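You operate a simulated robot arm through the tools that you are given. There is no shell and no other tool.

The job below is to be done with a simulated robot arm. You get a single attempt, and the scene is never put back.

Task
Put things in order on the street end of the trestle bench. At the end: the green peg stands where the plant tag (marked "DILL") stood; the grey funnel is on the small saucer; the plant tag from the street end of the trestle bench stands where the grey funnel stood; the yellow peg stands where the green peg stood; whatever was shut is shut again. Leave all else as you found it, and nothing knocked over. Set down upright: funnel.
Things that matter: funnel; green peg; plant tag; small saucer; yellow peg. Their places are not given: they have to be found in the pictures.

The check looks at the end state, three seconds after you hand in, the way a careful person would. Anything else that was tipped, shoved, dropped, spilled or broken makes it a failure.

Robot
A 7-joint arm with a two-finger parallel gripper, fixed in place. Base frame: the origin is at the foot of the arm, x ahead of it, y to its left, z up; the work surface is at about z = 0. Lengths are in m, angles in degrees, forces in N, time in s.
With the tool pointing down near the work surface it reaches from about 0.22 to 0.58 m from the base axis. Its first joint turns from -66.0 to 66.0 degrees. Payload 2.5 kg.
Tool frame: the origin (TCP) lies between the finger pads and is the grasp point; the fingertips stand 0.023 m ahead of it; z points along the fingers, y is the line along which they close. The gripper opens to 0.094 m. The fingers are 0.038 m wide and 0.01 m thick; the gripper's body (0.054 by 0.096 m) begins 0.039 m behind the TCP.
Orientation is told as [roll, pitch, yaw] about the base's x, y, z axes, in that order, counted from this pose: with the fingers straight down and closing along the base's y, the tool's x points along the base's -x, its y along +y and its z along -z.

Tools
- The arm moves only by the tool step_arm. Its argument "rows" is a list of rows, each a list of 3 entries, a list of its own where there are three numbers: the turn, a rotation vector about the base's x, y, z in units of 120 degrees (1.0 is 120 degrees), then the shift along the base's x, y, z in units of 500 mm (1.0 is 500 mm), then the finger opening in mm, from 0 to 94. In form: [[[rx, ry, rz], [x, y, z], gripper], ...]. A call has 1 to 20 rows; each row is the pose to reach, as a shift and turn from the pose commanded when the call began. A call with a number of a shift or a turn outside -1 to 1 is refused whole. Each row takes 0.2 s and may step no farther than 0.05 m and 8.6 degrees from the row before; otherwise, or with a gripper value out of range, the whole call is refused. Where a pose cannot be reached the arm comes as near as it can. A force on the tool above 40 N (or 10 N above the force at the start of the call, whichever is more), or a blocked arm, ends the call early, and 0.2 s more pass. Each finger travels about 0.108 m/s and halts on what it meets, pressing with about 44 N; the grip force reading is that of the motor and also rises with nothing between the fingers. The clock runs only during rows and for 0.2 s after the last one: add rows that repeat a pose to give the fingers time. The reply holds the time, the measured pose of the TCP, the force on the tool along the base axes, the opening and the grip force, in the units named above and with some noise, with the torque about the TCP (base axes, N m) and any sound that the robot's microphone picked up.
- Cameras (640 x 400 px; columns grow to the right, rows downward): "scene" is fixed at [0.1107, -0.4022, 0.5443]; the picture's right is [0.89, -0.45, 0.00], its down [-0.25, -0.49, -0.83] and it looks along [0.38, 0.74, -0.55] (base axes); focal length 315 px, centre (320, 200). "wrist" rides on the gripper at [0.086, 0.016, -0.075] in the tool frame; the picture's right is [-0.18, 0.98, 0.00], its down [-0.58, -0.11, -0.81] and it looks along [-0.79, -0.15, 0.59] (tool axes); focal length 243 px, centre (320, 200).
- get_image(camera): a new picture of that camera. It takes no simulated time.
- pixel_to_xyz(camera, pixels): there is no depth. For up to 12 entries [column, row, z] of the newest picture of that camera ("zoom" is the newest enlarged one), the place [x, y] in the base frame at which the ray of that pixel passes the height z, good to about 0.003 m. It takes no simulated time.
- zoom(camera, box): a new picture of the part [left, top, right, bottom] of that camera's present view, enlarged. It takes no simulated time.
- close_job(): hands the job in; it is judged then, once.

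Leave the gripper open and the arm clear of the work at the hand-in unless told otherwise.

The tools are called by a JSON object that holds its "op" and its "data". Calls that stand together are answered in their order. step_arm: Moves the arm, as the interface text tells. Its arguments: {"type":"object","properties":{"rows":{"type":"array"}},"required":["rows"]} The other tools are called the same way: get_image (camera) takes a picture; pixel_to_xyz (camera, pixels) gives the place at which the rays of pixels pass given heights; zoom (camera, box) takes an enlarged picture of a part of a camera's view; close_job () hands the job in.

At the start:

```text
time: 0.0
position: [0.3215, 0.1078, 0.26]
ee_rot: [0.0, 0.1, 0.1]
ft_force: [0.0, 0.2, -1.0]
ft_torque: [0.0, 0.0, 0.02]
opening: 0.094
finger_force: 0.0
```

scene: 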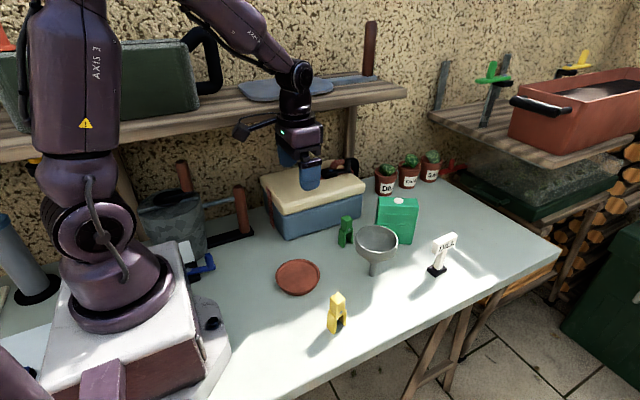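
wrist: 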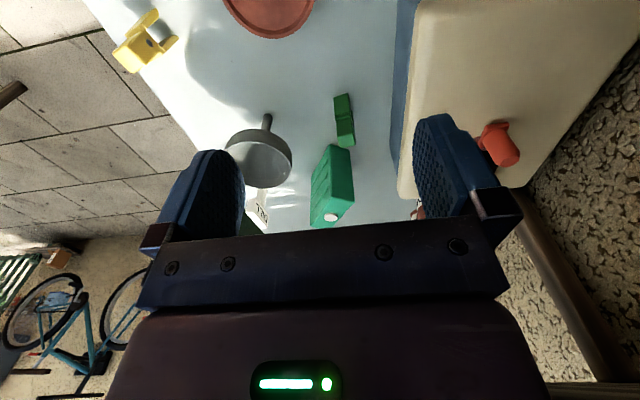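

I see the bench with the yellow peg (~337,312), green peg (~346,232), grey funnel (~376,248), green box (~397,220), plant tag (~440,255), red-brown saucer (~298,277), and a box with a cream lid. I'll zoom in for detail first.

{"op": "zoom", "data": {"camera": "scene", "box": [260, 180, 480, 340]}}

{"op": "zoom", "data": {"camera": "wrist", "box": [100, 0, 420, 240]}}

{"op": "zoom", "data": {"camera": "scene", "box": [140, 130, 480, 260]}}

```text
2.50 times, centred on (370, 260) of scene
```

zoom: 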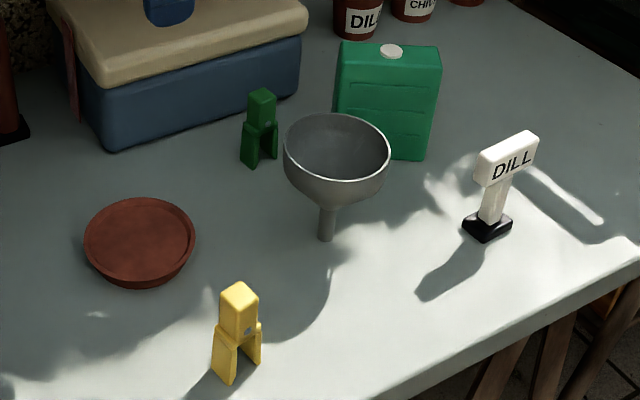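

```text
1.67 times, centred on (260, 120) of wrist
```

zoom: 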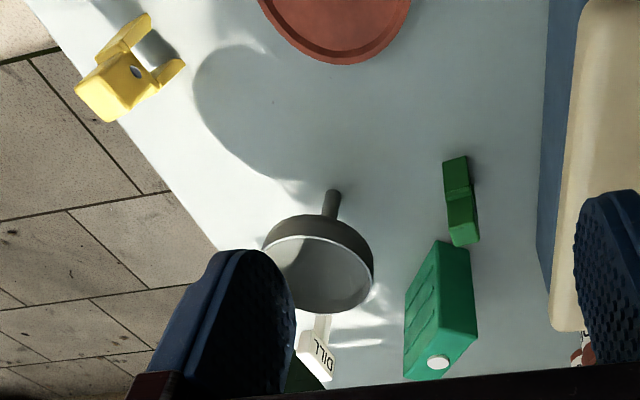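

```text
1.88 times, centred on (310, 195) of scene
```

zoom: 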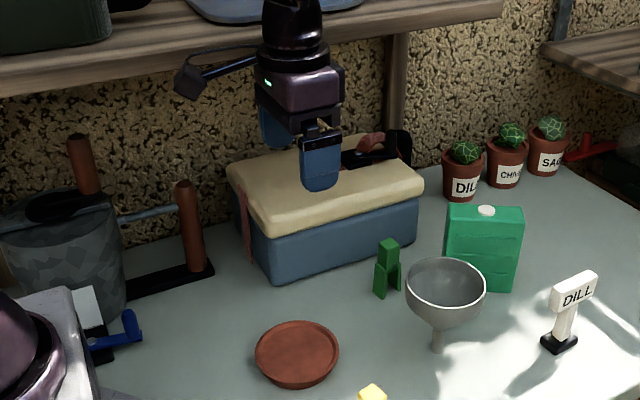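

I'll take the same enlarged scene view again, so that I can read positions off it.

{"op": "zoom", "data": {"camera": "scene", "box": [242, 180, 498, 340]}}

```text
2.50 times, centred on (370, 260) of scene
```

zoom: 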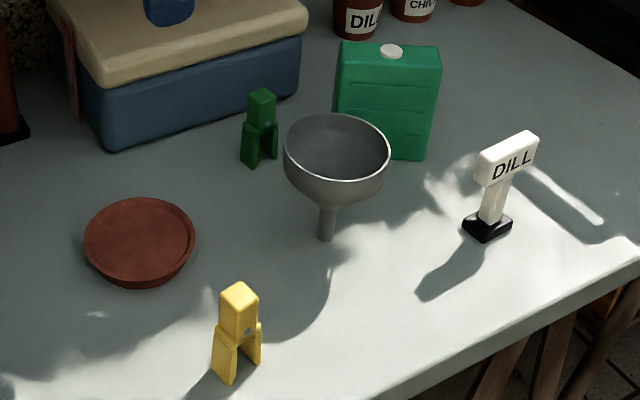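

Now I'll read ground points: funnel stem bottom (326,240), green peg feet (247,166)/(273,158), yellow feet (228,382)/(255,363), tag base corners, and saucer extents.

{"op": "pixel_to_xyz", "data": {"camera": "zoom", "pixels": [[326, 238, 0], [253, 168, 0], [273, 158, 0], [228, 384, 0], [256, 364, 0], [463, 229, 0], [486, 243, 0], [512, 227, 0], [85, 240, 0.015], [195, 240, 0.015], [140, 198, 0.015], [138, 287, 0]]}}

{"op": "pixel_to_xyz", "data": {"camera": "zoom", "pixels": [[283, 147, 0.08], [391, 147, 0.08], [337, 113, 0.08], [337, 180, 0.08], [262, 95, 0.05], [240, 290, 0.05], [476, 160, 0.07], [538, 135, 0.07], [335, 150, 0], [436, 160, 0], [108, 150, 0], [300, 95, 0]]}}

```text
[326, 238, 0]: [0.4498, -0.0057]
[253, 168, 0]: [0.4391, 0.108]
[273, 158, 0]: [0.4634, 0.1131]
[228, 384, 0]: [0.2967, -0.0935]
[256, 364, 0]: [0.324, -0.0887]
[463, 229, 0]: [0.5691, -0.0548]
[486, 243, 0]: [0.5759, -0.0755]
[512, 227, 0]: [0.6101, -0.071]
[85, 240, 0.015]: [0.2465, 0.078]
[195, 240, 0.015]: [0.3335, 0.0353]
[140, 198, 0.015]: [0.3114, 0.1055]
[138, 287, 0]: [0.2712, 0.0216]
```

```text
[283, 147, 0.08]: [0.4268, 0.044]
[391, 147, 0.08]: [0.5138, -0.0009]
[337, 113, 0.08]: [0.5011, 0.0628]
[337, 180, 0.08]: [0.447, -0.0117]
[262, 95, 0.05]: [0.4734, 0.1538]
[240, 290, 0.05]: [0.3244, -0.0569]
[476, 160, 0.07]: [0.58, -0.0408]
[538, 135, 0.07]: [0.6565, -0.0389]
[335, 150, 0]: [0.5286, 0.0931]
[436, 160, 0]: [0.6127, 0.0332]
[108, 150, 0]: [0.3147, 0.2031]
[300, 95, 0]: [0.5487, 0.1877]
```

I'll cross-check the same things from the wrist view: funnel stem bottom (268,115), rim centre (~258,165), green peg, yellow peg and tag.

{"op": "pixel_to_xyz", "data": {"camera": "wrist", "pixels": [[268, 114, 0], [258, 165, 0.1], [258, 165, 0.11], [226, 160, 0.1], [292, 160, 0.1], [341, 96, 0], [347, 145, 0.055], [267, 36, 0.015], [230, 0, 0.015], [316, 0, 0.015], [340, 150, 0.09], [313, 226, 0.09]]}}

{"op": "zoom", "data": {"camera": "wrist", "box": [210, 80, 370, 230]}}

```text
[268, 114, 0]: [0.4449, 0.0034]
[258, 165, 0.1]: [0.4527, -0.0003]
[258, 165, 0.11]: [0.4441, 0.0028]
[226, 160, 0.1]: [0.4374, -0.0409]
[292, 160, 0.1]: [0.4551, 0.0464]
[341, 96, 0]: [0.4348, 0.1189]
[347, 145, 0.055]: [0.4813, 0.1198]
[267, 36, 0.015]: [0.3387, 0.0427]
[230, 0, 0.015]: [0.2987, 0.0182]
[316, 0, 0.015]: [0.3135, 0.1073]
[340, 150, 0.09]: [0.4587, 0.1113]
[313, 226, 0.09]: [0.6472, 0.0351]
```

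```text
2.67 times, centred on (290, 155) of wrist
```

zoom: 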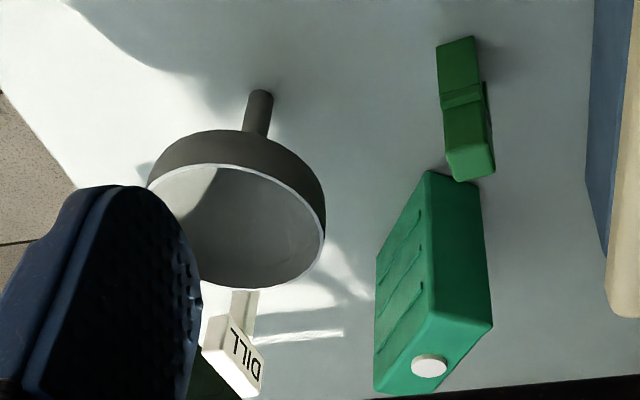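

The funnel centre is at about (0.449, 0.000), with the rim at z≈0.10 and roughly 0.09 m across. I'm moving the arm high over the funnel (TCP near 0.449, 0.0, 0.22) for a closer look.

{"op": "step_arm", "data": {"rows": [[[0, 0, 0], [0.051, -0.0431, -0.016], 94], [[0, 0, 0], [0.102, -0.0862, -0.032], 94], [[0, 0, 0], [0.153, -0.1294, -0.048], 94], [[0, 0, 0], [0.204, -0.1725, -0.064], 94], [[0, 0, 0], [0.255, -0.2156, -0.08], 94], [[0, 0, 0], [0.255, -0.2156, -0.08], 94]]}}

{"op": "get_image", "data": {"camera": "wrist"}}

{"op": "get_image", "data": {"camera": "scene"}}

```text
time: 1.4
position: [0.4493, -0.0006, 0.2222]
ee_rot: [0.0, -0.1, 0.0]
ft_force: [-0.4, 0.2, 0.0]
ft_torque: [-0.02, 0.04, 0.03]
opening: 0.0939
finger_force: 0.2
```

```text
taken
```

wrist: 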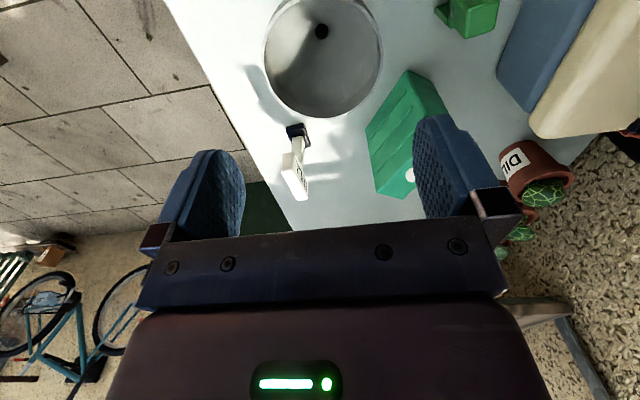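

```text
taken
```

scene: 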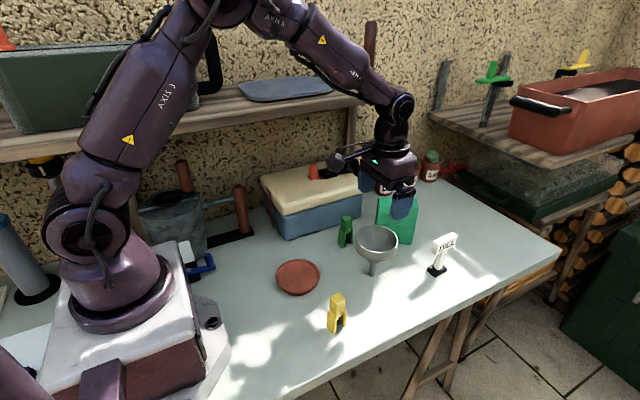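

The funnel rim spans columns ~264–382 here. I'll zoom in on it.

{"op": "zoom", "data": {"camera": "wrist", "box": [220, 0, 420, 125]}}

```text
3.20 times, centred on (320, 62) of wrist
```

zoom: 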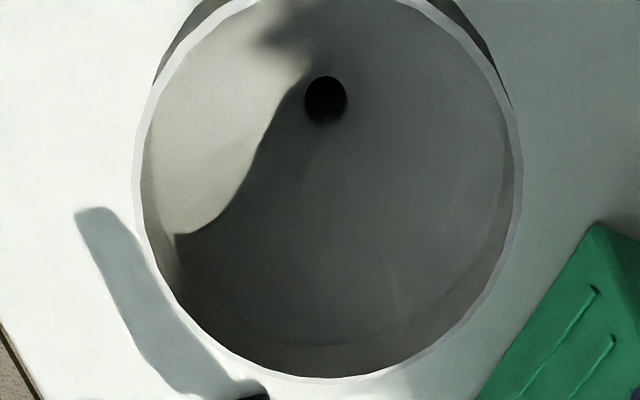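

{"op": "pixel_to_xyz", "data": {"camera": "zoom", "pixels": [[133, 185, 0.1], [523, 185, 0.1], [335, 381, 0.1], [133, 185, 0.106], [523, 185, 0.106], [335, 381, 0.106], [326, 100, 0.04], [143, 90, 0.1], [505, 90, 0.1]]}}

```text
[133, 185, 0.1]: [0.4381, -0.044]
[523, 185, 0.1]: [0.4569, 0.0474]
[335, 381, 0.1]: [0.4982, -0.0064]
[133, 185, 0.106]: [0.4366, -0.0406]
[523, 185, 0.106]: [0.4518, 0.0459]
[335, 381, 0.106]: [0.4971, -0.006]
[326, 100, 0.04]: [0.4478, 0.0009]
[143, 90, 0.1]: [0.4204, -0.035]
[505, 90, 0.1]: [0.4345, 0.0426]
```

The rim centre fits at about (0.450, 0.001) with a radius of ~0.046. That is too wide to straddle, so I'll pinch one wall, the -y side, near y≈-0.044. Next I'll narrow the fingers to 30 mm and hover just above the rim.

{"op": "step_arm", "data": {"rows": [[[0, 0, 0], [0.002, -0.086, 0], 60], [[0, 0, 0], [0.002, -0.086, -0.05], 30], [[0, 0, 0], [0.002, -0.086, -0.1], 30], [[0, 0, 0], [0.002, -0.086, -0.14], 30], [[0, 0, 0], [0.002, -0.086, -0.14], 30]]}}

{"op": "zoom", "data": {"camera": "wrist", "box": [200, 60, 440, 220]}}

{"op": "zoom", "data": {"camera": "scene", "box": [310, 170, 450, 290]}}

```text
time: 2.6
position: [0.4528, -0.0435, 0.1494]
ee_rot: [0.0, -0.1, 0.1]
ft_force: [0.7, 1.1, 0.5]
ft_torque: [0.0, 0.0, 0.01]
opening: 0.03
finger_force: 0.1
```

```text
2.50 times, centred on (320, 140) of wrist
```

zoom: 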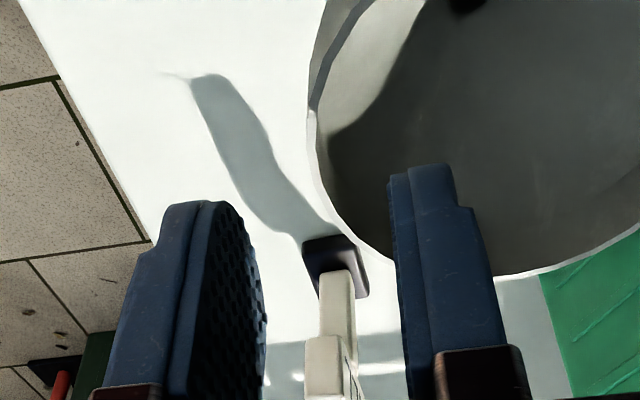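

```text
3.33 times, centred on (380, 230) of scene
```

zoom: 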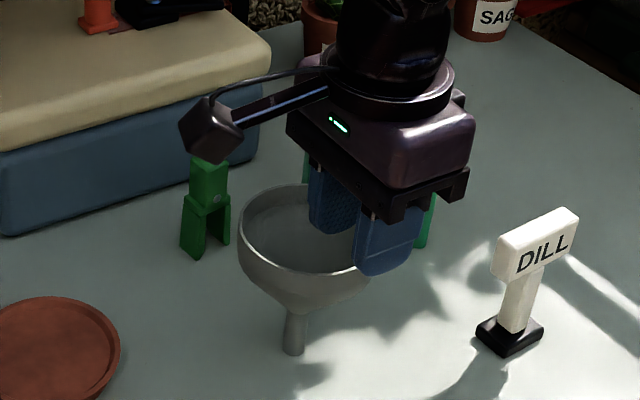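

I'll re-zoom the wrist view so I can read the outer rim points on this side.

{"op": "zoom", "data": {"camera": "wrist", "box": [280, 60, 440, 160]}}

```text
4.00 times, centred on (360, 110) of wrist
```

zoom: 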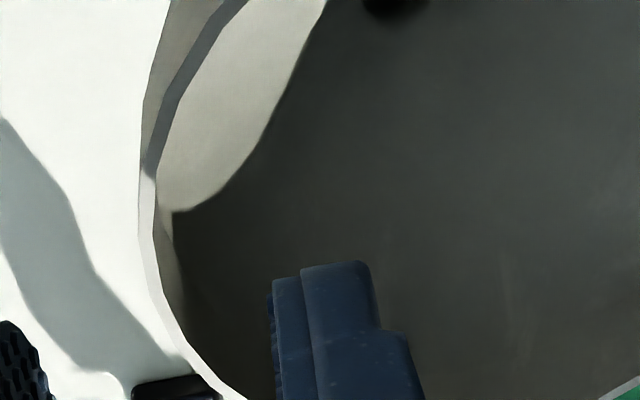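

{"op": "pixel_to_xyz", "data": {"camera": "zoom", "pixels": [[222, 0, 0.104], [180, 75, 0.104], [148, 160, 0.104], [139, 220, 0.104], [150, 293, 0.104], [188, 360, 0.104], [247, 0, 0.104], [192, 75, 0.104], [158, 160, 0.104], [157, 230, 0.104], [170, 305, 0.104], [205, 365, 0.104]]}}

```text
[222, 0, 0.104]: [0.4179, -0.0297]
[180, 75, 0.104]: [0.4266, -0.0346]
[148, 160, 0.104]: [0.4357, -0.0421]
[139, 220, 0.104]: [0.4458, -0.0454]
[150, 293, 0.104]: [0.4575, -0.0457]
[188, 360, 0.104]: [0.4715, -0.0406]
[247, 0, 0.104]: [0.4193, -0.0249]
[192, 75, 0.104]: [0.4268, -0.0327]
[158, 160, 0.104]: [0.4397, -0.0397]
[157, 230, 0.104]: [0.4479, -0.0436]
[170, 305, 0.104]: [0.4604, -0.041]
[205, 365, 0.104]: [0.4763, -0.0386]
```

The wall's outer edge is at y≈-0.0457 and its inner edge at ≈-0.0436, centred on x≈0.451. A flat finger inside the curve meets the wall at its edges, so a finger mid-plane at y≈-0.0425 is right. I'm lowering gently to z=0.120, with the tips at 0.097.

{"op": "step_arm", "data": {"rows": [[[0, 0, 0], [0, 0.001, -0.02], 30], [[0, 0, 0], [0, 0.001, -0.04], 30], [[0, 0, 0], [0, 0.001, -0.06], 30], [[0, 0, 0], [0, 0.001, -0.06], 30]]}}

{"op": "zoom", "data": {"camera": "wrist", "box": [240, 80, 440, 205]}}

{"op": "zoom", "data": {"camera": "scene", "box": [330, 200, 430, 290]}}

```text
time: 3.6
position: [0.45, -0.0425, 0.1175]
ee_rot: [0.0, 0.0, 0.2]
ft_force: [-0.3, 0.3, 0.0]
ft_torque: [0.02, -0.04, -0.01]
opening: 0.0303
finger_force: 0.0
```

```text
3.20 times, centred on (340, 142) of wrist
```

zoom: 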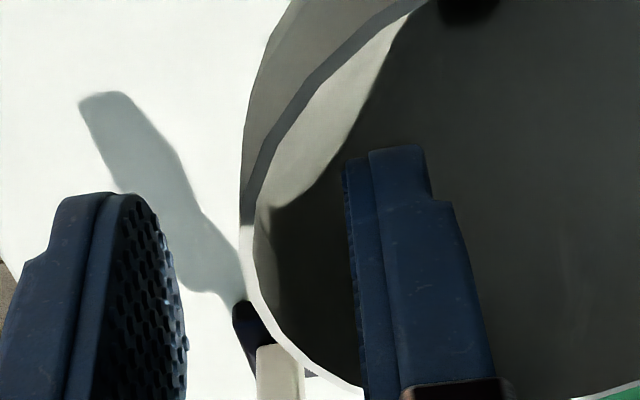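

```text
4.44 times, centred on (380, 245) of scene
```

zoom: 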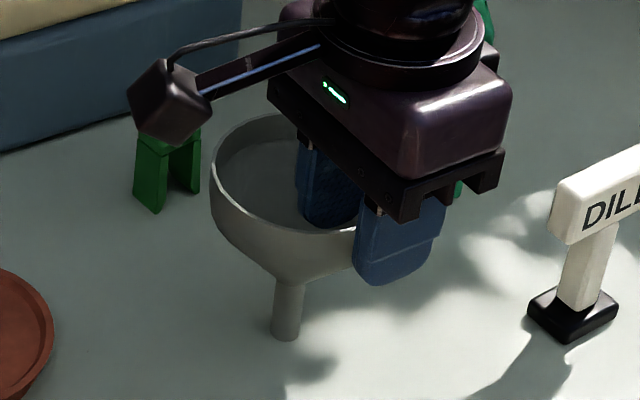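

The wall sits mid-way between the pads. I'm lowering 4 mm more, then closing to 13 mm and looking again before pinching.

{"op": "step_arm", "data": {"rows": [[[0, 0, 0], [0, 0, -0.004], 30], [[0, 0, 0], [0, 0, -0.008], 30], [[0, 0, 0], [0, 0, -0.008], 22], [[0, 0, 0], [0, 0, -0.008], 16], [[0, 0, 0], [0, 0, -0.008], 13], [[0, 0, 0], [0, 0, -0.008], 13]]}}

{"op": "zoom", "data": {"camera": "wrist", "box": [240, 80, 440, 205]}}

```text
time: 5.0
position: [0.4502, -0.0413, 0.1155]
ee_rot: [0.0, 0.1, 0.1]
ft_force: [0.6, 0.2, -0.1]
ft_torque: [0.0, -0.01, -0.01]
opening: 0.0129
finger_force: 0.0
```

```text
3.20 times, centred on (340, 142) of wrist
```

zoom: 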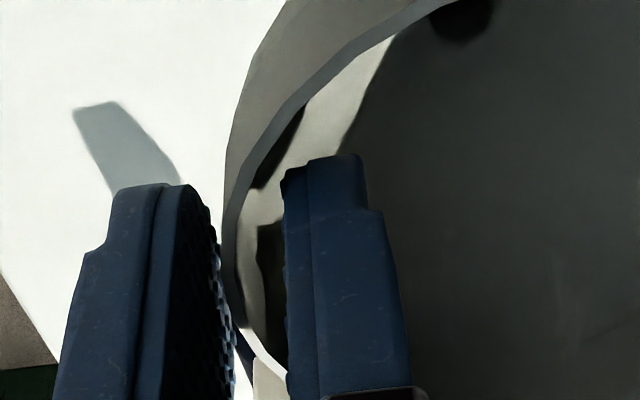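

The wall lies between the pads with gaps of only a few mm on each side. I'm closing slowly onto it.

{"op": "step_arm", "data": {"rows": [[[0, 0, 0], [0, 0, 0], 11], [[0, 0, 0], [0, 0, 0], 9.5], [[0, 0, 0], [0, 0, 0], 8], [[0, 0, 0], [0, 0, 0], 7], [[0, 0, 0], [0, 0, 0], 7]]}}

{"op": "zoom", "data": {"camera": "scene", "box": [310, 190, 430, 290]}}

{"op": "zoom", "data": {"camera": "wrist", "box": [240, 80, 440, 205]}}

```text
time: 6.2
position: [0.4505, -0.0432, 0.1154]
ee_rot: [0.1, 0.0, 0.1]
ft_force: [0.3, -0.2, -0.5]
ft_torque: [0.02, 0.03, 0.02]
opening: 0.0072
finger_force: 0.2
```

```text
4.00 times, centred on (370, 240) of scene
```

zoom: 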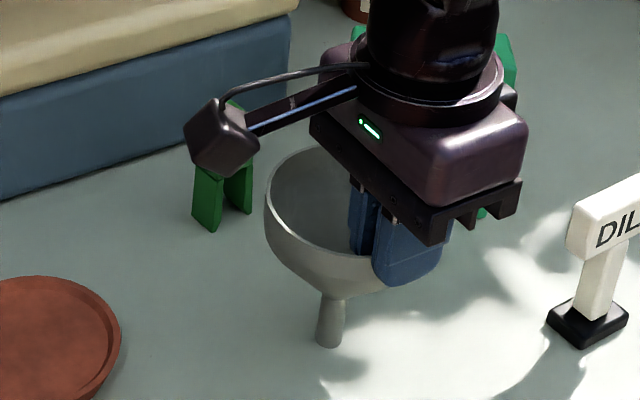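

```text
3.20 times, centred on (340, 142) of wrist
```

zoom: 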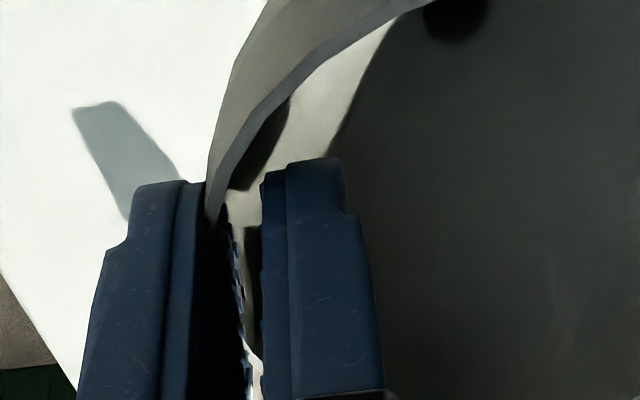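

The funnel is still upright and nearly touched. I'm closing fully to grip the wall.

{"op": "step_arm", "data": {"rows": [[[0, 0, 0], [0, 0, 0], 6], [[0, 0, 0], [0, 0, 0], 5], [[0, 0, 0], [0, 0, 0], 4], [[0, 0, 0], [0, 0, 0], 3], [[0, 0, 0], [0, 0, 0], 2], [[0, 0, 0], [0, 0, 0], 0], [[0, 0, 0], [0, 0, 0], 0]]}}

{"op": "zoom", "data": {"camera": "scene", "box": [310, 190, 430, 290]}}

{"op": "zoom", "data": {"camera": "wrist", "box": [240, 80, 440, 205]}}

```text
time: 7.8
position: [0.4502, -0.0418, 0.1155]
ee_rot: [0.0, -0.1, 0.0]
ft_force: [-0.6, 1.4, 6.3]
ft_torque: [0.46, 0.07, 0.02]
opening: 0.0014
finger_force: 43.6
```

```text
4.00 times, centred on (370, 240) of scene
```

zoom: 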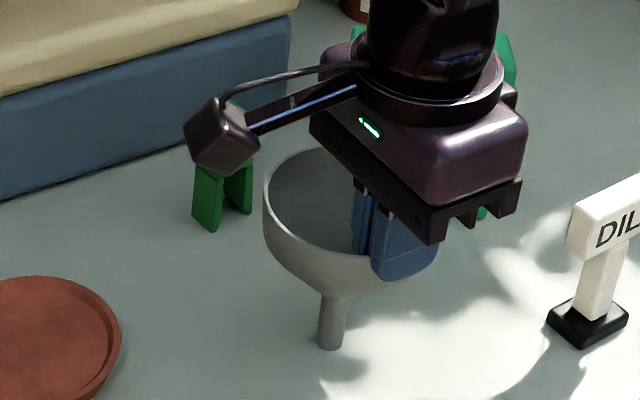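

```text
3.20 times, centred on (340, 142) of wrist
```

zoom: 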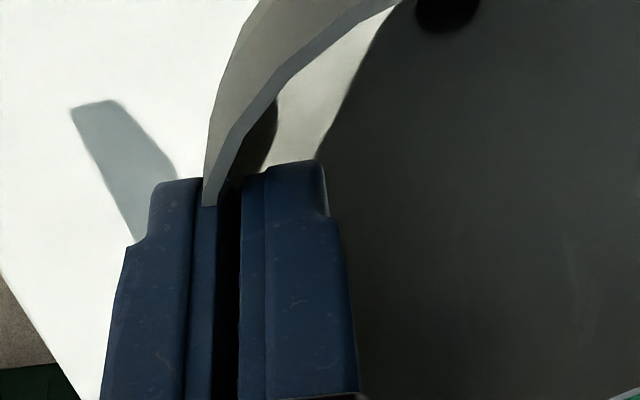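

The wall is gripped (opening 1.4 mm, 44 N). I'm lifting slowly by 20 mm and then checking the funnel's attitude.

{"op": "step_arm", "data": {"rows": [[[0, 0, 0], [0, 0, 0.006], 0], [[0, 0, 0], [0, 0, 0.014], 0], [[0, 0, 0], [0, 0, 0.024], 0], [[0, 0, 0], [0, 0, 0.04], 0], [[0, 0, 0], [0, 0, 0.04], 0]]}}

{"op": "zoom", "data": {"camera": "scene", "box": [310, 190, 430, 290]}}

{"op": "zoom", "data": {"camera": "wrist", "box": [200, 0, 520, 205]}}

```text
time: 9.0
position: [0.4519, -0.0421, 0.1358]
ee_rot: [0.1, 0.1, 0.0]
ft_force: [-0.3, 0.0, 0.0]
ft_torque: [-0.03, -0.01, 0.01]
opening: 0.0013
finger_force: 44.3
```

```text
4.00 times, centred on (370, 240) of scene
```

zoom: 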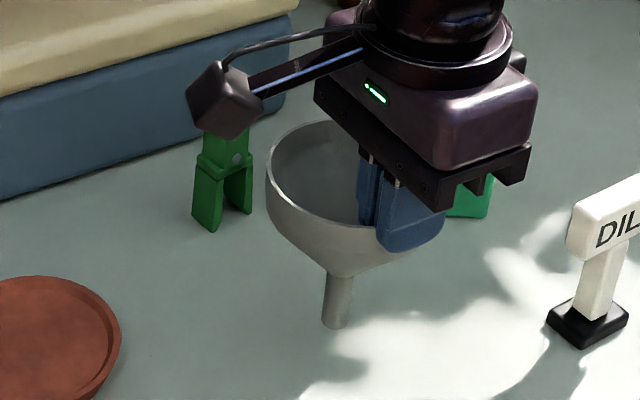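

```text
1.95 times, centred on (360, 102) of wrist
```

zoom: 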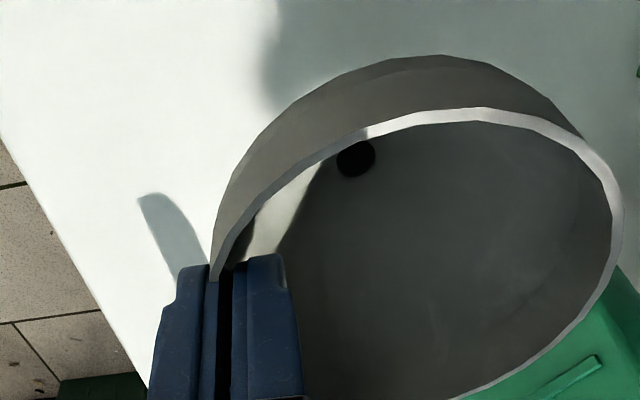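

The funnel is held, but its stem leans a little. I'll measure the stem bottom (334,326 in the 4x scene zoom → 373.5,271.5) and the rim edges.

{"op": "pixel_to_xyz", "data": {"camera": "scene", "pixels": [[373.5, 270.5, 0.015], [373.5, 270.5, 0.02], [373.5, 270.5, 0.025], [356.5, 235, 0.124], [375, 220.3, 0.124]]}}

{"op": "pixel_to_xyz", "data": {"camera": "wrist", "pixels": [[516, 108, 0.115], [516, 108, 0.124], [516, 108, 0.134], [305, 138, 0.124], [440, 56, 0.124], [378, 80, 0.06]]}}

```text
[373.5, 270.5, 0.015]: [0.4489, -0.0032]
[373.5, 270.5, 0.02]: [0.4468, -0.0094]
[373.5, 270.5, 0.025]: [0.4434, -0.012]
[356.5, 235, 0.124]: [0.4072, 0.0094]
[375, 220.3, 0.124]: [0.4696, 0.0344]
```

```text
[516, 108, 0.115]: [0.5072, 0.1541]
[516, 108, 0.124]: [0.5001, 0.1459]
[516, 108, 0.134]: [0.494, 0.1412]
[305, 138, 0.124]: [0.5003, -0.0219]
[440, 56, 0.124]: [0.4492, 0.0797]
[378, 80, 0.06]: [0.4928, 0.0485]
```

The stem bottom sits a few mm toward -y of the rim centre, so the funnel is tilted slightly in the grip, by about 3–5°. I'm carrying it up and over toward the saucer (centre ≈0.290, 0.057) and will re-measure there.

{"op": "step_arm", "data": {"rows": [[[0, 0, 0], [0, 0, 0.04], 0], [[0, 0, 0], [0, 0, 0.08], 0], [[0, 0, 0], [-0.06, 0.025, 0.08], 0], [[0, 0, 0], [-0.12, 0.05, 0.08], 0], [[0, 0, 0], [-0.18, 0.075, 0.08], 0], [[0, 0, 0], [-0.24, 0.1, 0.08], 0], [[0, 0, 0], [-0.29, 0.115, 0.08], 0], [[0, 0, 0], [-0.316, 0.124, 0.08], 0], [[0, 0, 0], [-0.316, 0.124, 0.08], 0]]}}

{"op": "get_image", "data": {"camera": "wrist"}}

{"op": "zoom", "data": {"camera": "scene", "box": [220, 150, 380, 300]}}

```text
time: 11.0
position: [0.292, 0.0211, 0.1748]
ee_rot: [0.0, 0.0, 0.1]
ft_force: [-0.3, -0.1, -0.7]
ft_torque: [-0.02, 0.01, -0.03]
opening: 0.0014
finger_force: 44.1
```

```text
taken
```

wrist: 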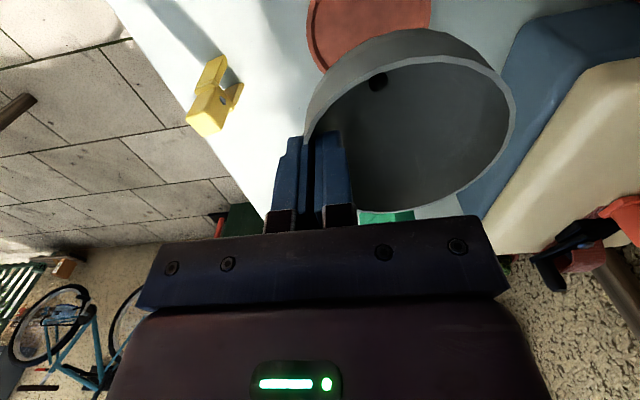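

```text
2.67 times, centred on (300, 225) of scene
```

zoom: 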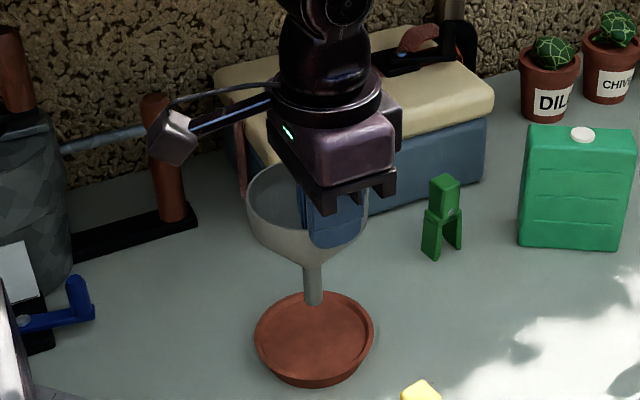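

I'll zoom tightly on the held funnel and the saucer to measure the tilt.

{"op": "zoom", "data": {"camera": "scene", "box": [260, 205, 340, 305]}}

{"op": "zoom", "data": {"camera": "scene", "box": [270, 205, 334, 245]}}

{"op": "zoom", "data": {"camera": "wrist", "box": [270, 0, 530, 220]}}

```text
4.00 times, centred on (300, 255) of scene
```

zoom: 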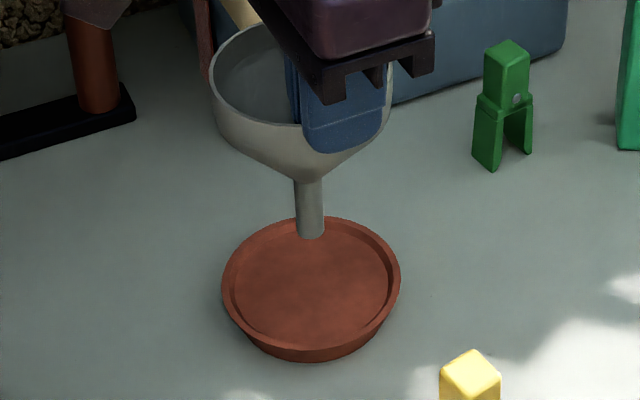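

```text
10.00 times, centred on (302, 225) of scene
```

zoom: 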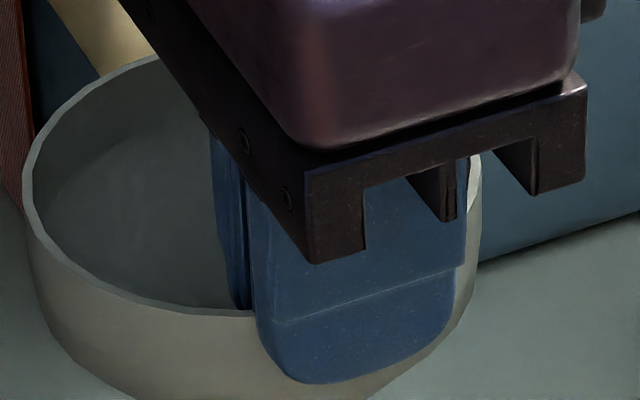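

```text
1.82 times, centred on (400, 110) of wrist
```

zoom: 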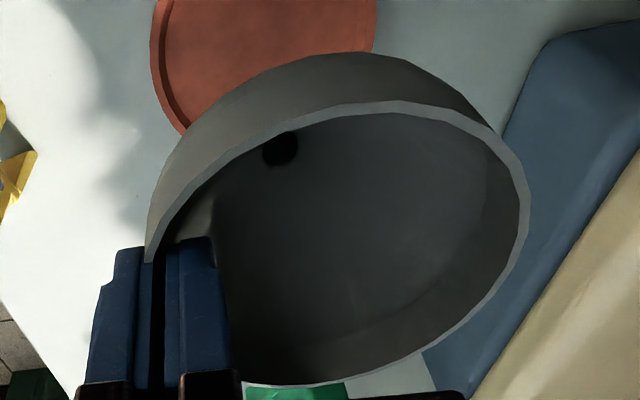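

I'll locate the stem bottom (scene 297.75, 264) for its likely height, and the saucer's extents and floor.

{"op": "pixel_to_xyz", "data": {"camera": "scene", "pixels": [[297.75, 263.8, 0.055], [297.75, 263.8, 0.06], [275.3, 275, 0.018], [320.2, 275, 0.018], [298, 259.3, 0.018], [297.5, 295, 0], [297.5, 291.5, 0.018], [277.5, 275, 0.018], [317.5, 275, 0.018]]}}

{"op": "pixel_to_xyz", "data": {"camera": "wrist", "pixels": [[378.6, 82.5, 0.095], [438.5, 55.1, 0.165], [515.4, 118, 0.165], [389, 211.6, 0.165], [350.5, 82.5, 0.165]]}}

```text
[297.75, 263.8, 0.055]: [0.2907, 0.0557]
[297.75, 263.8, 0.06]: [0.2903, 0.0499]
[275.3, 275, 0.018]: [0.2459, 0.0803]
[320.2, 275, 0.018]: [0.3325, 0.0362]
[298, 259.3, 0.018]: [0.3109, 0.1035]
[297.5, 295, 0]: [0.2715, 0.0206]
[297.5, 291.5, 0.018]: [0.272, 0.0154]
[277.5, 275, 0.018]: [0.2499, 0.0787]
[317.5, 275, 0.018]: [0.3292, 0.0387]
```

```text
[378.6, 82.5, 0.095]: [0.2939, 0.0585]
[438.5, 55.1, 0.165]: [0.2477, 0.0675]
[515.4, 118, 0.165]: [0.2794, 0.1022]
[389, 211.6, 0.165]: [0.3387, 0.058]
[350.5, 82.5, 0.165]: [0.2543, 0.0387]
```

The saucer centre is ≈(0.290, 0.059). The stem bottom is ~6 mm toward -y of the rim centre, so the lean is ≈2.5–3°. I'll roll the tool +2.5° about x to straighten it and lower to z=0.130, well above the saucer floor.

{"op": "step_arm", "data": {"rows": [[[0.0104, 0, 0], [-0.001, 0.002, -0.02], 0], [[0.0208, 0, 0], [-0.001, 0.002, -0.04], 0], [[0.0208, 0, 0], [-0.001, 0.002, -0.06], 0], [[0.0208, 0, 0], [-0.001, 0.002, -0.08], 0], [[0.0208, 0, 0], [-0.001, 0.002, -0.092], 0], [[0.0208, 0, 0], [-0.001, 0.002, -0.092], 0]]}}

{"op": "zoom", "data": {"camera": "scene", "box": [260, 205, 340, 305]}}

{"op": "get_image", "data": {"camera": "wrist"}}

```text
time: 12.4
position: [0.2923, 0.0214, 0.1302]
ee_rot: [2.5, 0.1, 0.0]
ft_force: [-2.8, -4.4, 13.4]
ft_torque: [0.06, 0.35, 0.11]
opening: 0.0015
finger_force: 44.0
```

```text
4.00 times, centred on (300, 255) of scene
```

zoom: 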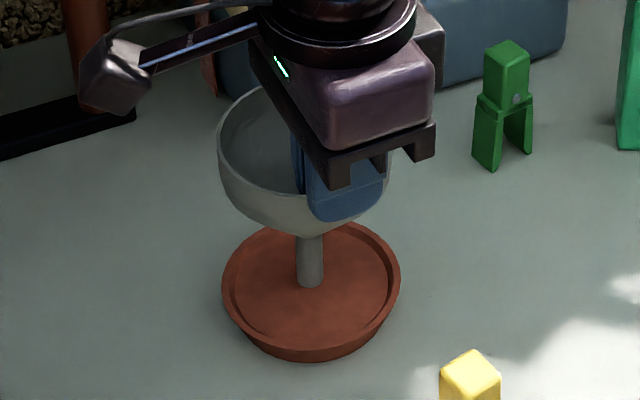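

```text
taken
```

wrist: 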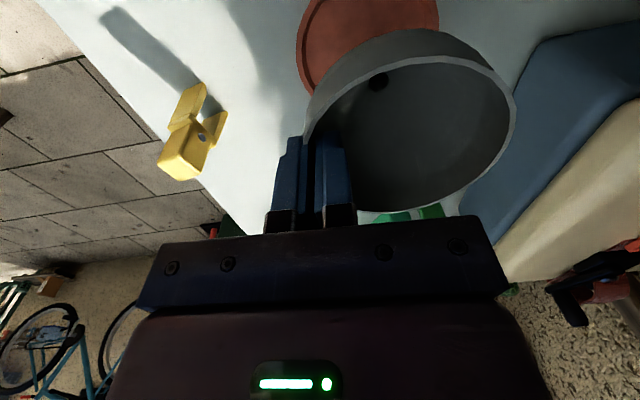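

There is contact already (Fz≈13 N): the stem is on the saucer floor, at its centre. I'm easing up in half-millimetres to relieve the pressing.

{"op": "step_arm", "data": {"rows": [[[0, 0, 0], [0, 0, 0.002], 0], [[0, 0, 0], [0, 0, 0.002], 0]]}}

```text
time: 13.0
position: [0.292, 0.0222, 0.1313]
ee_rot: [2.5, 0.0, 0.2]
ft_force: [0.2, 0.4, -0.1]
ft_torque: [-0.01, 0.0, -0.01]
opening: 0.0014
finger_force: 43.9
```

The force is zero now, about 1 mm up, so the stem is just off or barely touching. I'll check uprightness closely.

{"op": "zoom", "data": {"camera": "scene", "box": [268, 225, 332, 285]}}

{"op": "zoom", "data": {"camera": "wrist", "box": [270, 0, 530, 220]}}

```text
6.67 times, centred on (300, 255) of scene
```

zoom: 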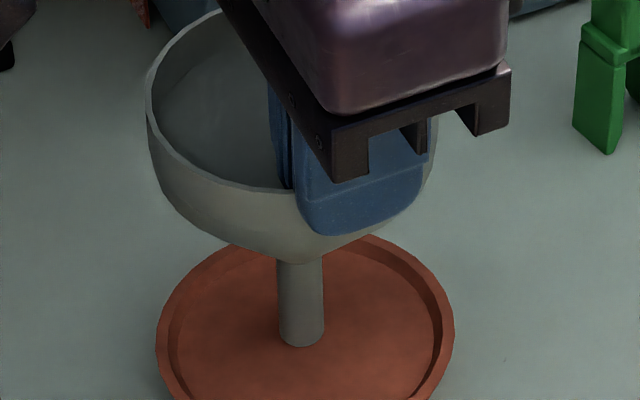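

```text
1.82 times, centred on (400, 110) of wrist
```

zoom: 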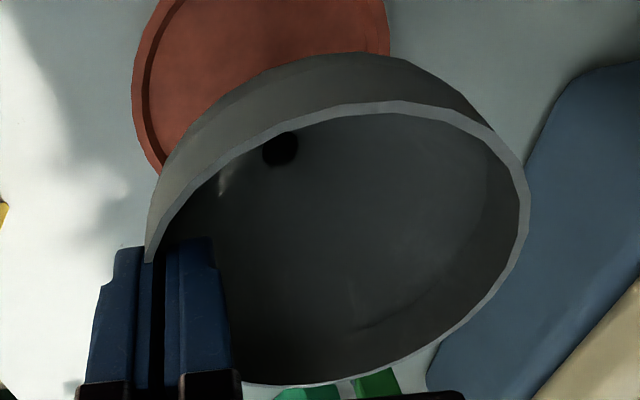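

The stem looks vertical within about 1° and centred in the saucer. I'm lowering 0.6 mm to light contact.

{"op": "step_arm", "data": {"rows": [[[0, 0, 0], [0, 0, -0.0006], 0], [[0, 0, 0], [0, 0, -0.0012], 0], [[0, 0, 0], [0, 0, -0.0012], 0]]}}

```text
time: 13.8
position: [0.2917, 0.0216, 0.1303]
ee_rot: [2.5, 0.0, 0.0]
ft_force: [0.4, -0.3, 4.7]
ft_torque: [0.03, -0.03, 0.0]
opening: 0.0015
finger_force: 44.2
```

Light contact (≈5 N). I'm releasing gradually.

{"op": "step_arm", "data": {"rows": [[[0, 0, 0], [0, 0, 0], 2], [[0, 0, 0], [0, 0, 0], 3], [[0, 0, 0], [0, 0, 0], 5], [[0, 0, 0], [0, 0, 0], 8], [[0, 0, 0], [0, 0, 0], 12], [[0, 0, 0], [0, 0, 0], 12]]}}

{"op": "zoom", "data": {"camera": "scene", "box": [260, 215, 340, 295]}}

{"op": "zoom", "data": {"camera": "wrist", "box": [270, 0, 530, 220]}}

```text
time: 15.2
position: [0.2915, 0.0206, 0.1296]
ee_rot: [2.5, 0.0, 0.1]
ft_force: [0.6, 0.1, -0.8]
ft_torque: [-0.02, 0.03, 0.03]
opening: 0.0118
finger_force: 0.1
```

```text
5.00 times, centred on (300, 255) of scene
```

zoom: 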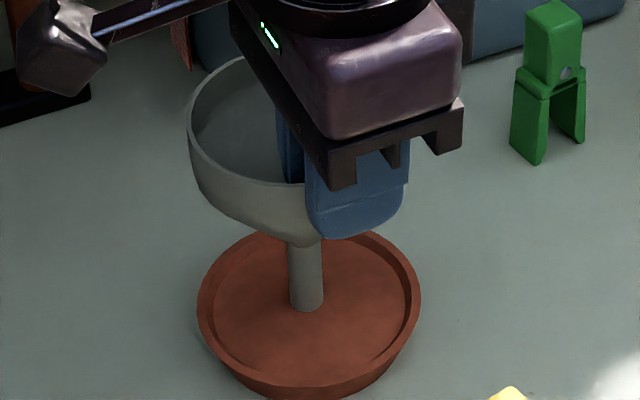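

```text
1.82 times, centred on (400, 110) of wrist
```

zoom: 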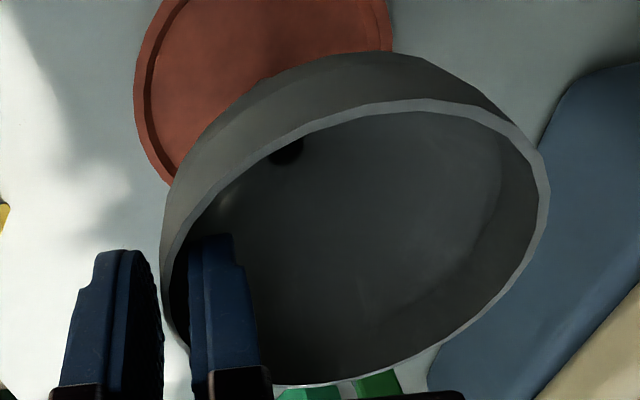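

The funnel stands by itself on the saucer. I'm opening a little wider and lifting straight up clear of the rim.

{"op": "step_arm", "data": {"rows": [[[0, 0, 0], [0, 0, 0], 18], [[0, 0, 0], [0, 0, 0], 24], [[0, 0, 0], [0, 0, 0.01], 24], [[0, 0, 0], [0, 0, 0.03], 24], [[0, 0, 0], [0, 0, 0.06], 24], [[-0.0208, 0, 0], [0, 0, 0.12], 24], [[-0.0208, 0, 0], [0, 0, 0.19], 24], [[-0.0208, 0, 0], [0, 0, 0.26], 24], [[-0.0208, 0, 0], [0, 0, 0.26], 24]]}}

{"op": "get_image", "data": {"camera": "scene"}}

{"op": "get_image", "data": {"camera": "wrist"}}

```text
time: 17.2
position: [0.2904, 0.023, 0.2601]
ee_rot: [0.0, 0.1, 0.1]
ft_force: [-0.1, -0.1, -1.2]
ft_torque: [-0.05, 0.02, -0.03]
opening: 0.024
finger_force: 0.1
```

```text
taken
```

scene: 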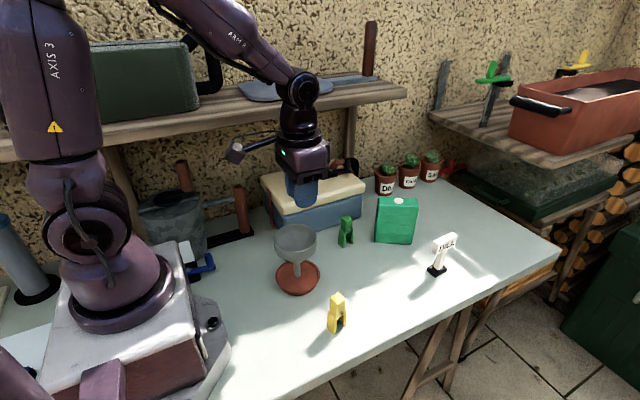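

```text
taken
```

wrist: 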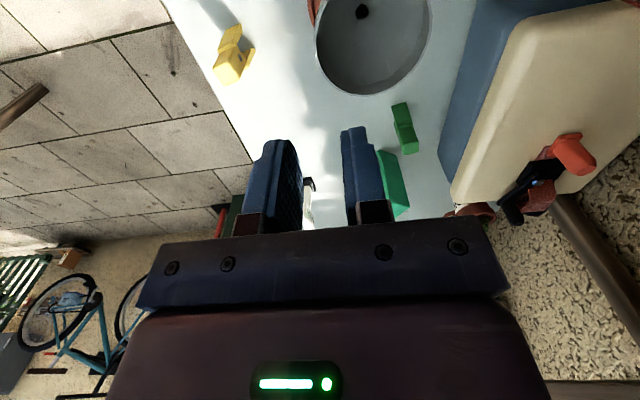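

The funnel is standing upright on the saucer. Next is the plant tag near (0.59, -0.063). I'm moving the arm to hover short of it for a closer look.

{"op": "step_arm", "data": {"rows": [[[0, 0, 0], [0.06, -0.022, -0.01], 40], [[0, 0, 0], [0.12, -0.044, -0.02], 40], [[0, 0, 0], [0.19, -0.066, -0.04], 40], [[0, 0, 0], [0.26, -0.09, -0.06], 40], [[0, 0, 0], [0.33, -0.115, -0.08], 40], [[0, 0, 0], [0.4, -0.14, -0.1], 40], [[0, 0, 0], [0.457, -0.161, -0.12], 40], [[0, 0, 0], [0.457, -0.161, -0.12], 40]]}}

{"op": "get_image", "data": {"camera": "wrist"}}

{"op": "get_image", "data": {"camera": "scene"}}

```text
time: 19.0
position: [0.5201, -0.0587, 0.2031]
ee_rot: [0.0, 0.0, 0.2]
ft_force: [0.7, 0.5, 0.6]
ft_torque: [-0.01, -0.01, -0.02]
opening: 0.0403
finger_force: 0.0
```

```text
taken
```

wrist: 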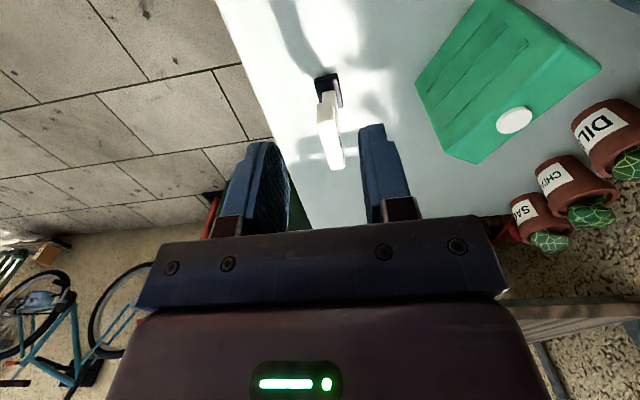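

```text
taken
```

scene: 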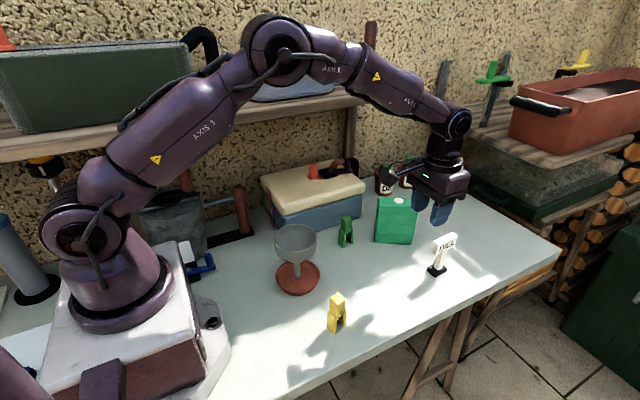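

The tag is at wrist (330,115). I'm zooming in on it.

{"op": "zoom", "data": {"camera": "wrist", "box": [250, 60, 410, 180]}}

{"op": "zoom", "data": {"camera": "scene", "box": [410, 220, 480, 290]}}

```text
3.33 times, centred on (330, 120) of wrist
```

zoom: 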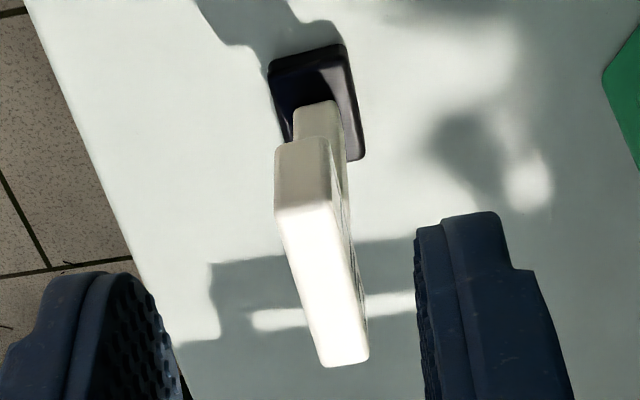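

```text
5.71 times, centred on (445, 255) of scene
```

zoom: 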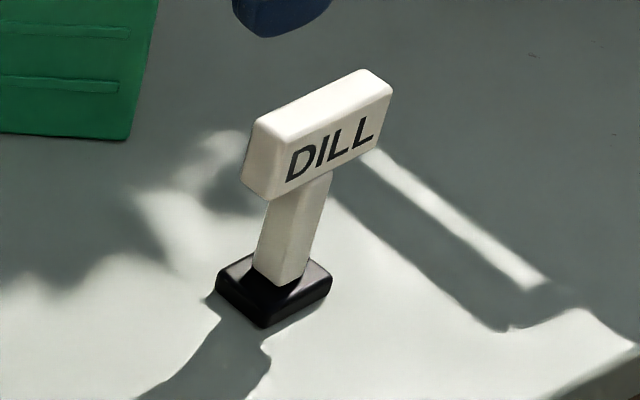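

I'll triangulate the plate's top corners from both views, and the black base corners.

{"op": "pixel_to_xyz", "data": {"camera": "wrist", "pixels": [[317.1, 123.6, 0.07], [333, 121.5, 0.07], [330.6, 169.8, 0.07], [344.4, 167.4, 0.07], [317.1, 123.6, 0.085], [333, 121.5, 0.085], [330.6, 169.8, 0.085], [344.4, 167.4, 0.085], [314.4, 79, 0.008], [335.5, 73.7, 0.008], [343.8, 107.5, 0.0], [323, 93, 0.02]]}}

{"op": "pixel_to_xyz", "data": {"camera": "scene", "pixels": [[438, 244.3, 0.07], [457.8, 236.1, 0.07], [433.3, 240.8, 0.07], [452.4, 232.1, 0.07], [438, 244.3, 0.085], [457.8, 236.1, 0.085], [433.3, 240.8, 0.085], [452.4, 232.1, 0.085], [427, 271.6, 0], [435, 277.4, 0], [446.9, 270.75, 0], [436, 263.5, 0.01]]}}

```text
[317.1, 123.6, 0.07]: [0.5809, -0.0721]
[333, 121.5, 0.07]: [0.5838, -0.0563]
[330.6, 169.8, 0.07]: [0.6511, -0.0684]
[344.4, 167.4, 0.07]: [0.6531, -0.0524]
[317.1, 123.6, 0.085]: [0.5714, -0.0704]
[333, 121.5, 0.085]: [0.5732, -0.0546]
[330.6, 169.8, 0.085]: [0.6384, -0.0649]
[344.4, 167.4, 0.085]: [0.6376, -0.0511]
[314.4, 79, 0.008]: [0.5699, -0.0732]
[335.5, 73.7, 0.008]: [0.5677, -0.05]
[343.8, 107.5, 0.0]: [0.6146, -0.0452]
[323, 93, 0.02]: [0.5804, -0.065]
```

```text
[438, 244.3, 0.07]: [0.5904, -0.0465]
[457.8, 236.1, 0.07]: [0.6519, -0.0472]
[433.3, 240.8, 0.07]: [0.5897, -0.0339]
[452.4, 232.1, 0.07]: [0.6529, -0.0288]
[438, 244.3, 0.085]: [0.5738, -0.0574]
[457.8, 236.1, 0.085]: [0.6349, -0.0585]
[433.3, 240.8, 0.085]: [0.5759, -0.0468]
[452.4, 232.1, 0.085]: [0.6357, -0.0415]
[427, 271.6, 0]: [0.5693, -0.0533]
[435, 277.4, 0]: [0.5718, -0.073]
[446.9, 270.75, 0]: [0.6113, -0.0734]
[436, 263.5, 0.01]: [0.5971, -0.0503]
```

The plate's top is at z≈0.096, centre ≈(0.597,-0.060), turned about +5°. The base centre is ≈(0.591,-0.0615). I'm moving to hover over the near part of the plate at (0.580,-0.0605,0.145) with 5° yaw.

{"op": "step_arm", "data": {"rows": [[[0, 0, 0.02], [0.04, -0.0005, -0.03], 40], [[0, 0, 0.0417], [0.08, -0.001, -0.06], 40], [[0, 0, 0.0417], [0.12, -0.001, -0.09], 40], [[0, 0, 0.0417], [0.12, -0.001, -0.11], 40], [[0, 0, 0.0417], [0.12, -0.001, -0.11], 40]]}}

{"op": "get_image", "data": {"camera": "wrist"}}

{"op": "zoom", "data": {"camera": "scene", "box": [390, 180, 490, 290]}}

```text
time: 20.2
position: [0.5802, -0.0587, 0.146]
ee_rot: [0.0, 0.0, 5.1]
ft_force: [-0.3, 1.1, 0.1]
ft_torque: [0.01, 0.0, -0.03]
opening: 0.0399
finger_force: 0.1
```

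```text
taken
```

wrist: 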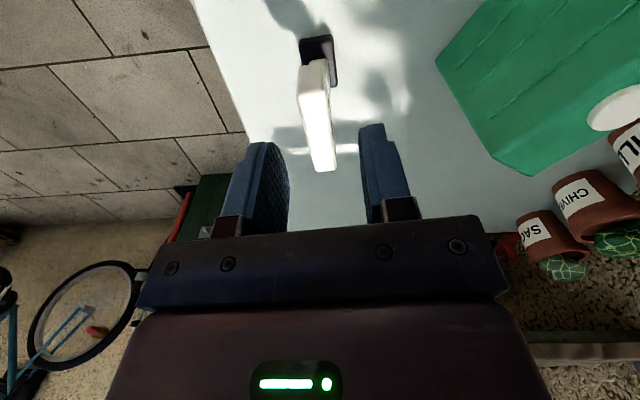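

```text
3.64 times, centred on (440, 235) of scene
```

zoom: 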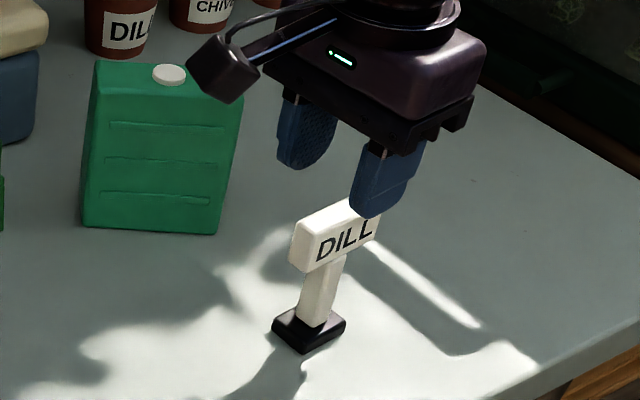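

{"op": "zoom", "data": {"camera": "wrist", "box": [240, 25, 400, 185]}}

```text
2.50 times, centred on (320, 105) of wrist
```

zoom: 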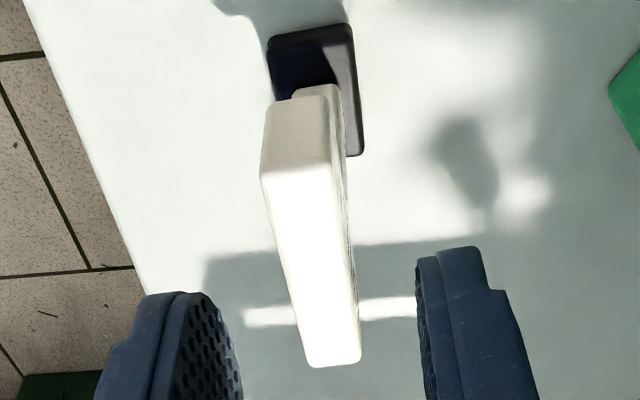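

{"op": "pixel_to_xyz", "data": {"camera": "zoom", "pixels": [[263, 174, 0.096], [337, 165, 0.096], [309, 366, 0.096], [360, 361, 0.096], [267, 40, 0.01], [352, 25, 0.01], [363, 156, 0.0], [270, 75, 0.005]]}}

```text
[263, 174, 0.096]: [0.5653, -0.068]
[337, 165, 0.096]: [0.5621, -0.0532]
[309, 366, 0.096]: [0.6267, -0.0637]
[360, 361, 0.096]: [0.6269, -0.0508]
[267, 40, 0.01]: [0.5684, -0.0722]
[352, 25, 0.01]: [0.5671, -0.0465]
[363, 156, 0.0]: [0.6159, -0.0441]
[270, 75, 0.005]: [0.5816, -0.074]
```

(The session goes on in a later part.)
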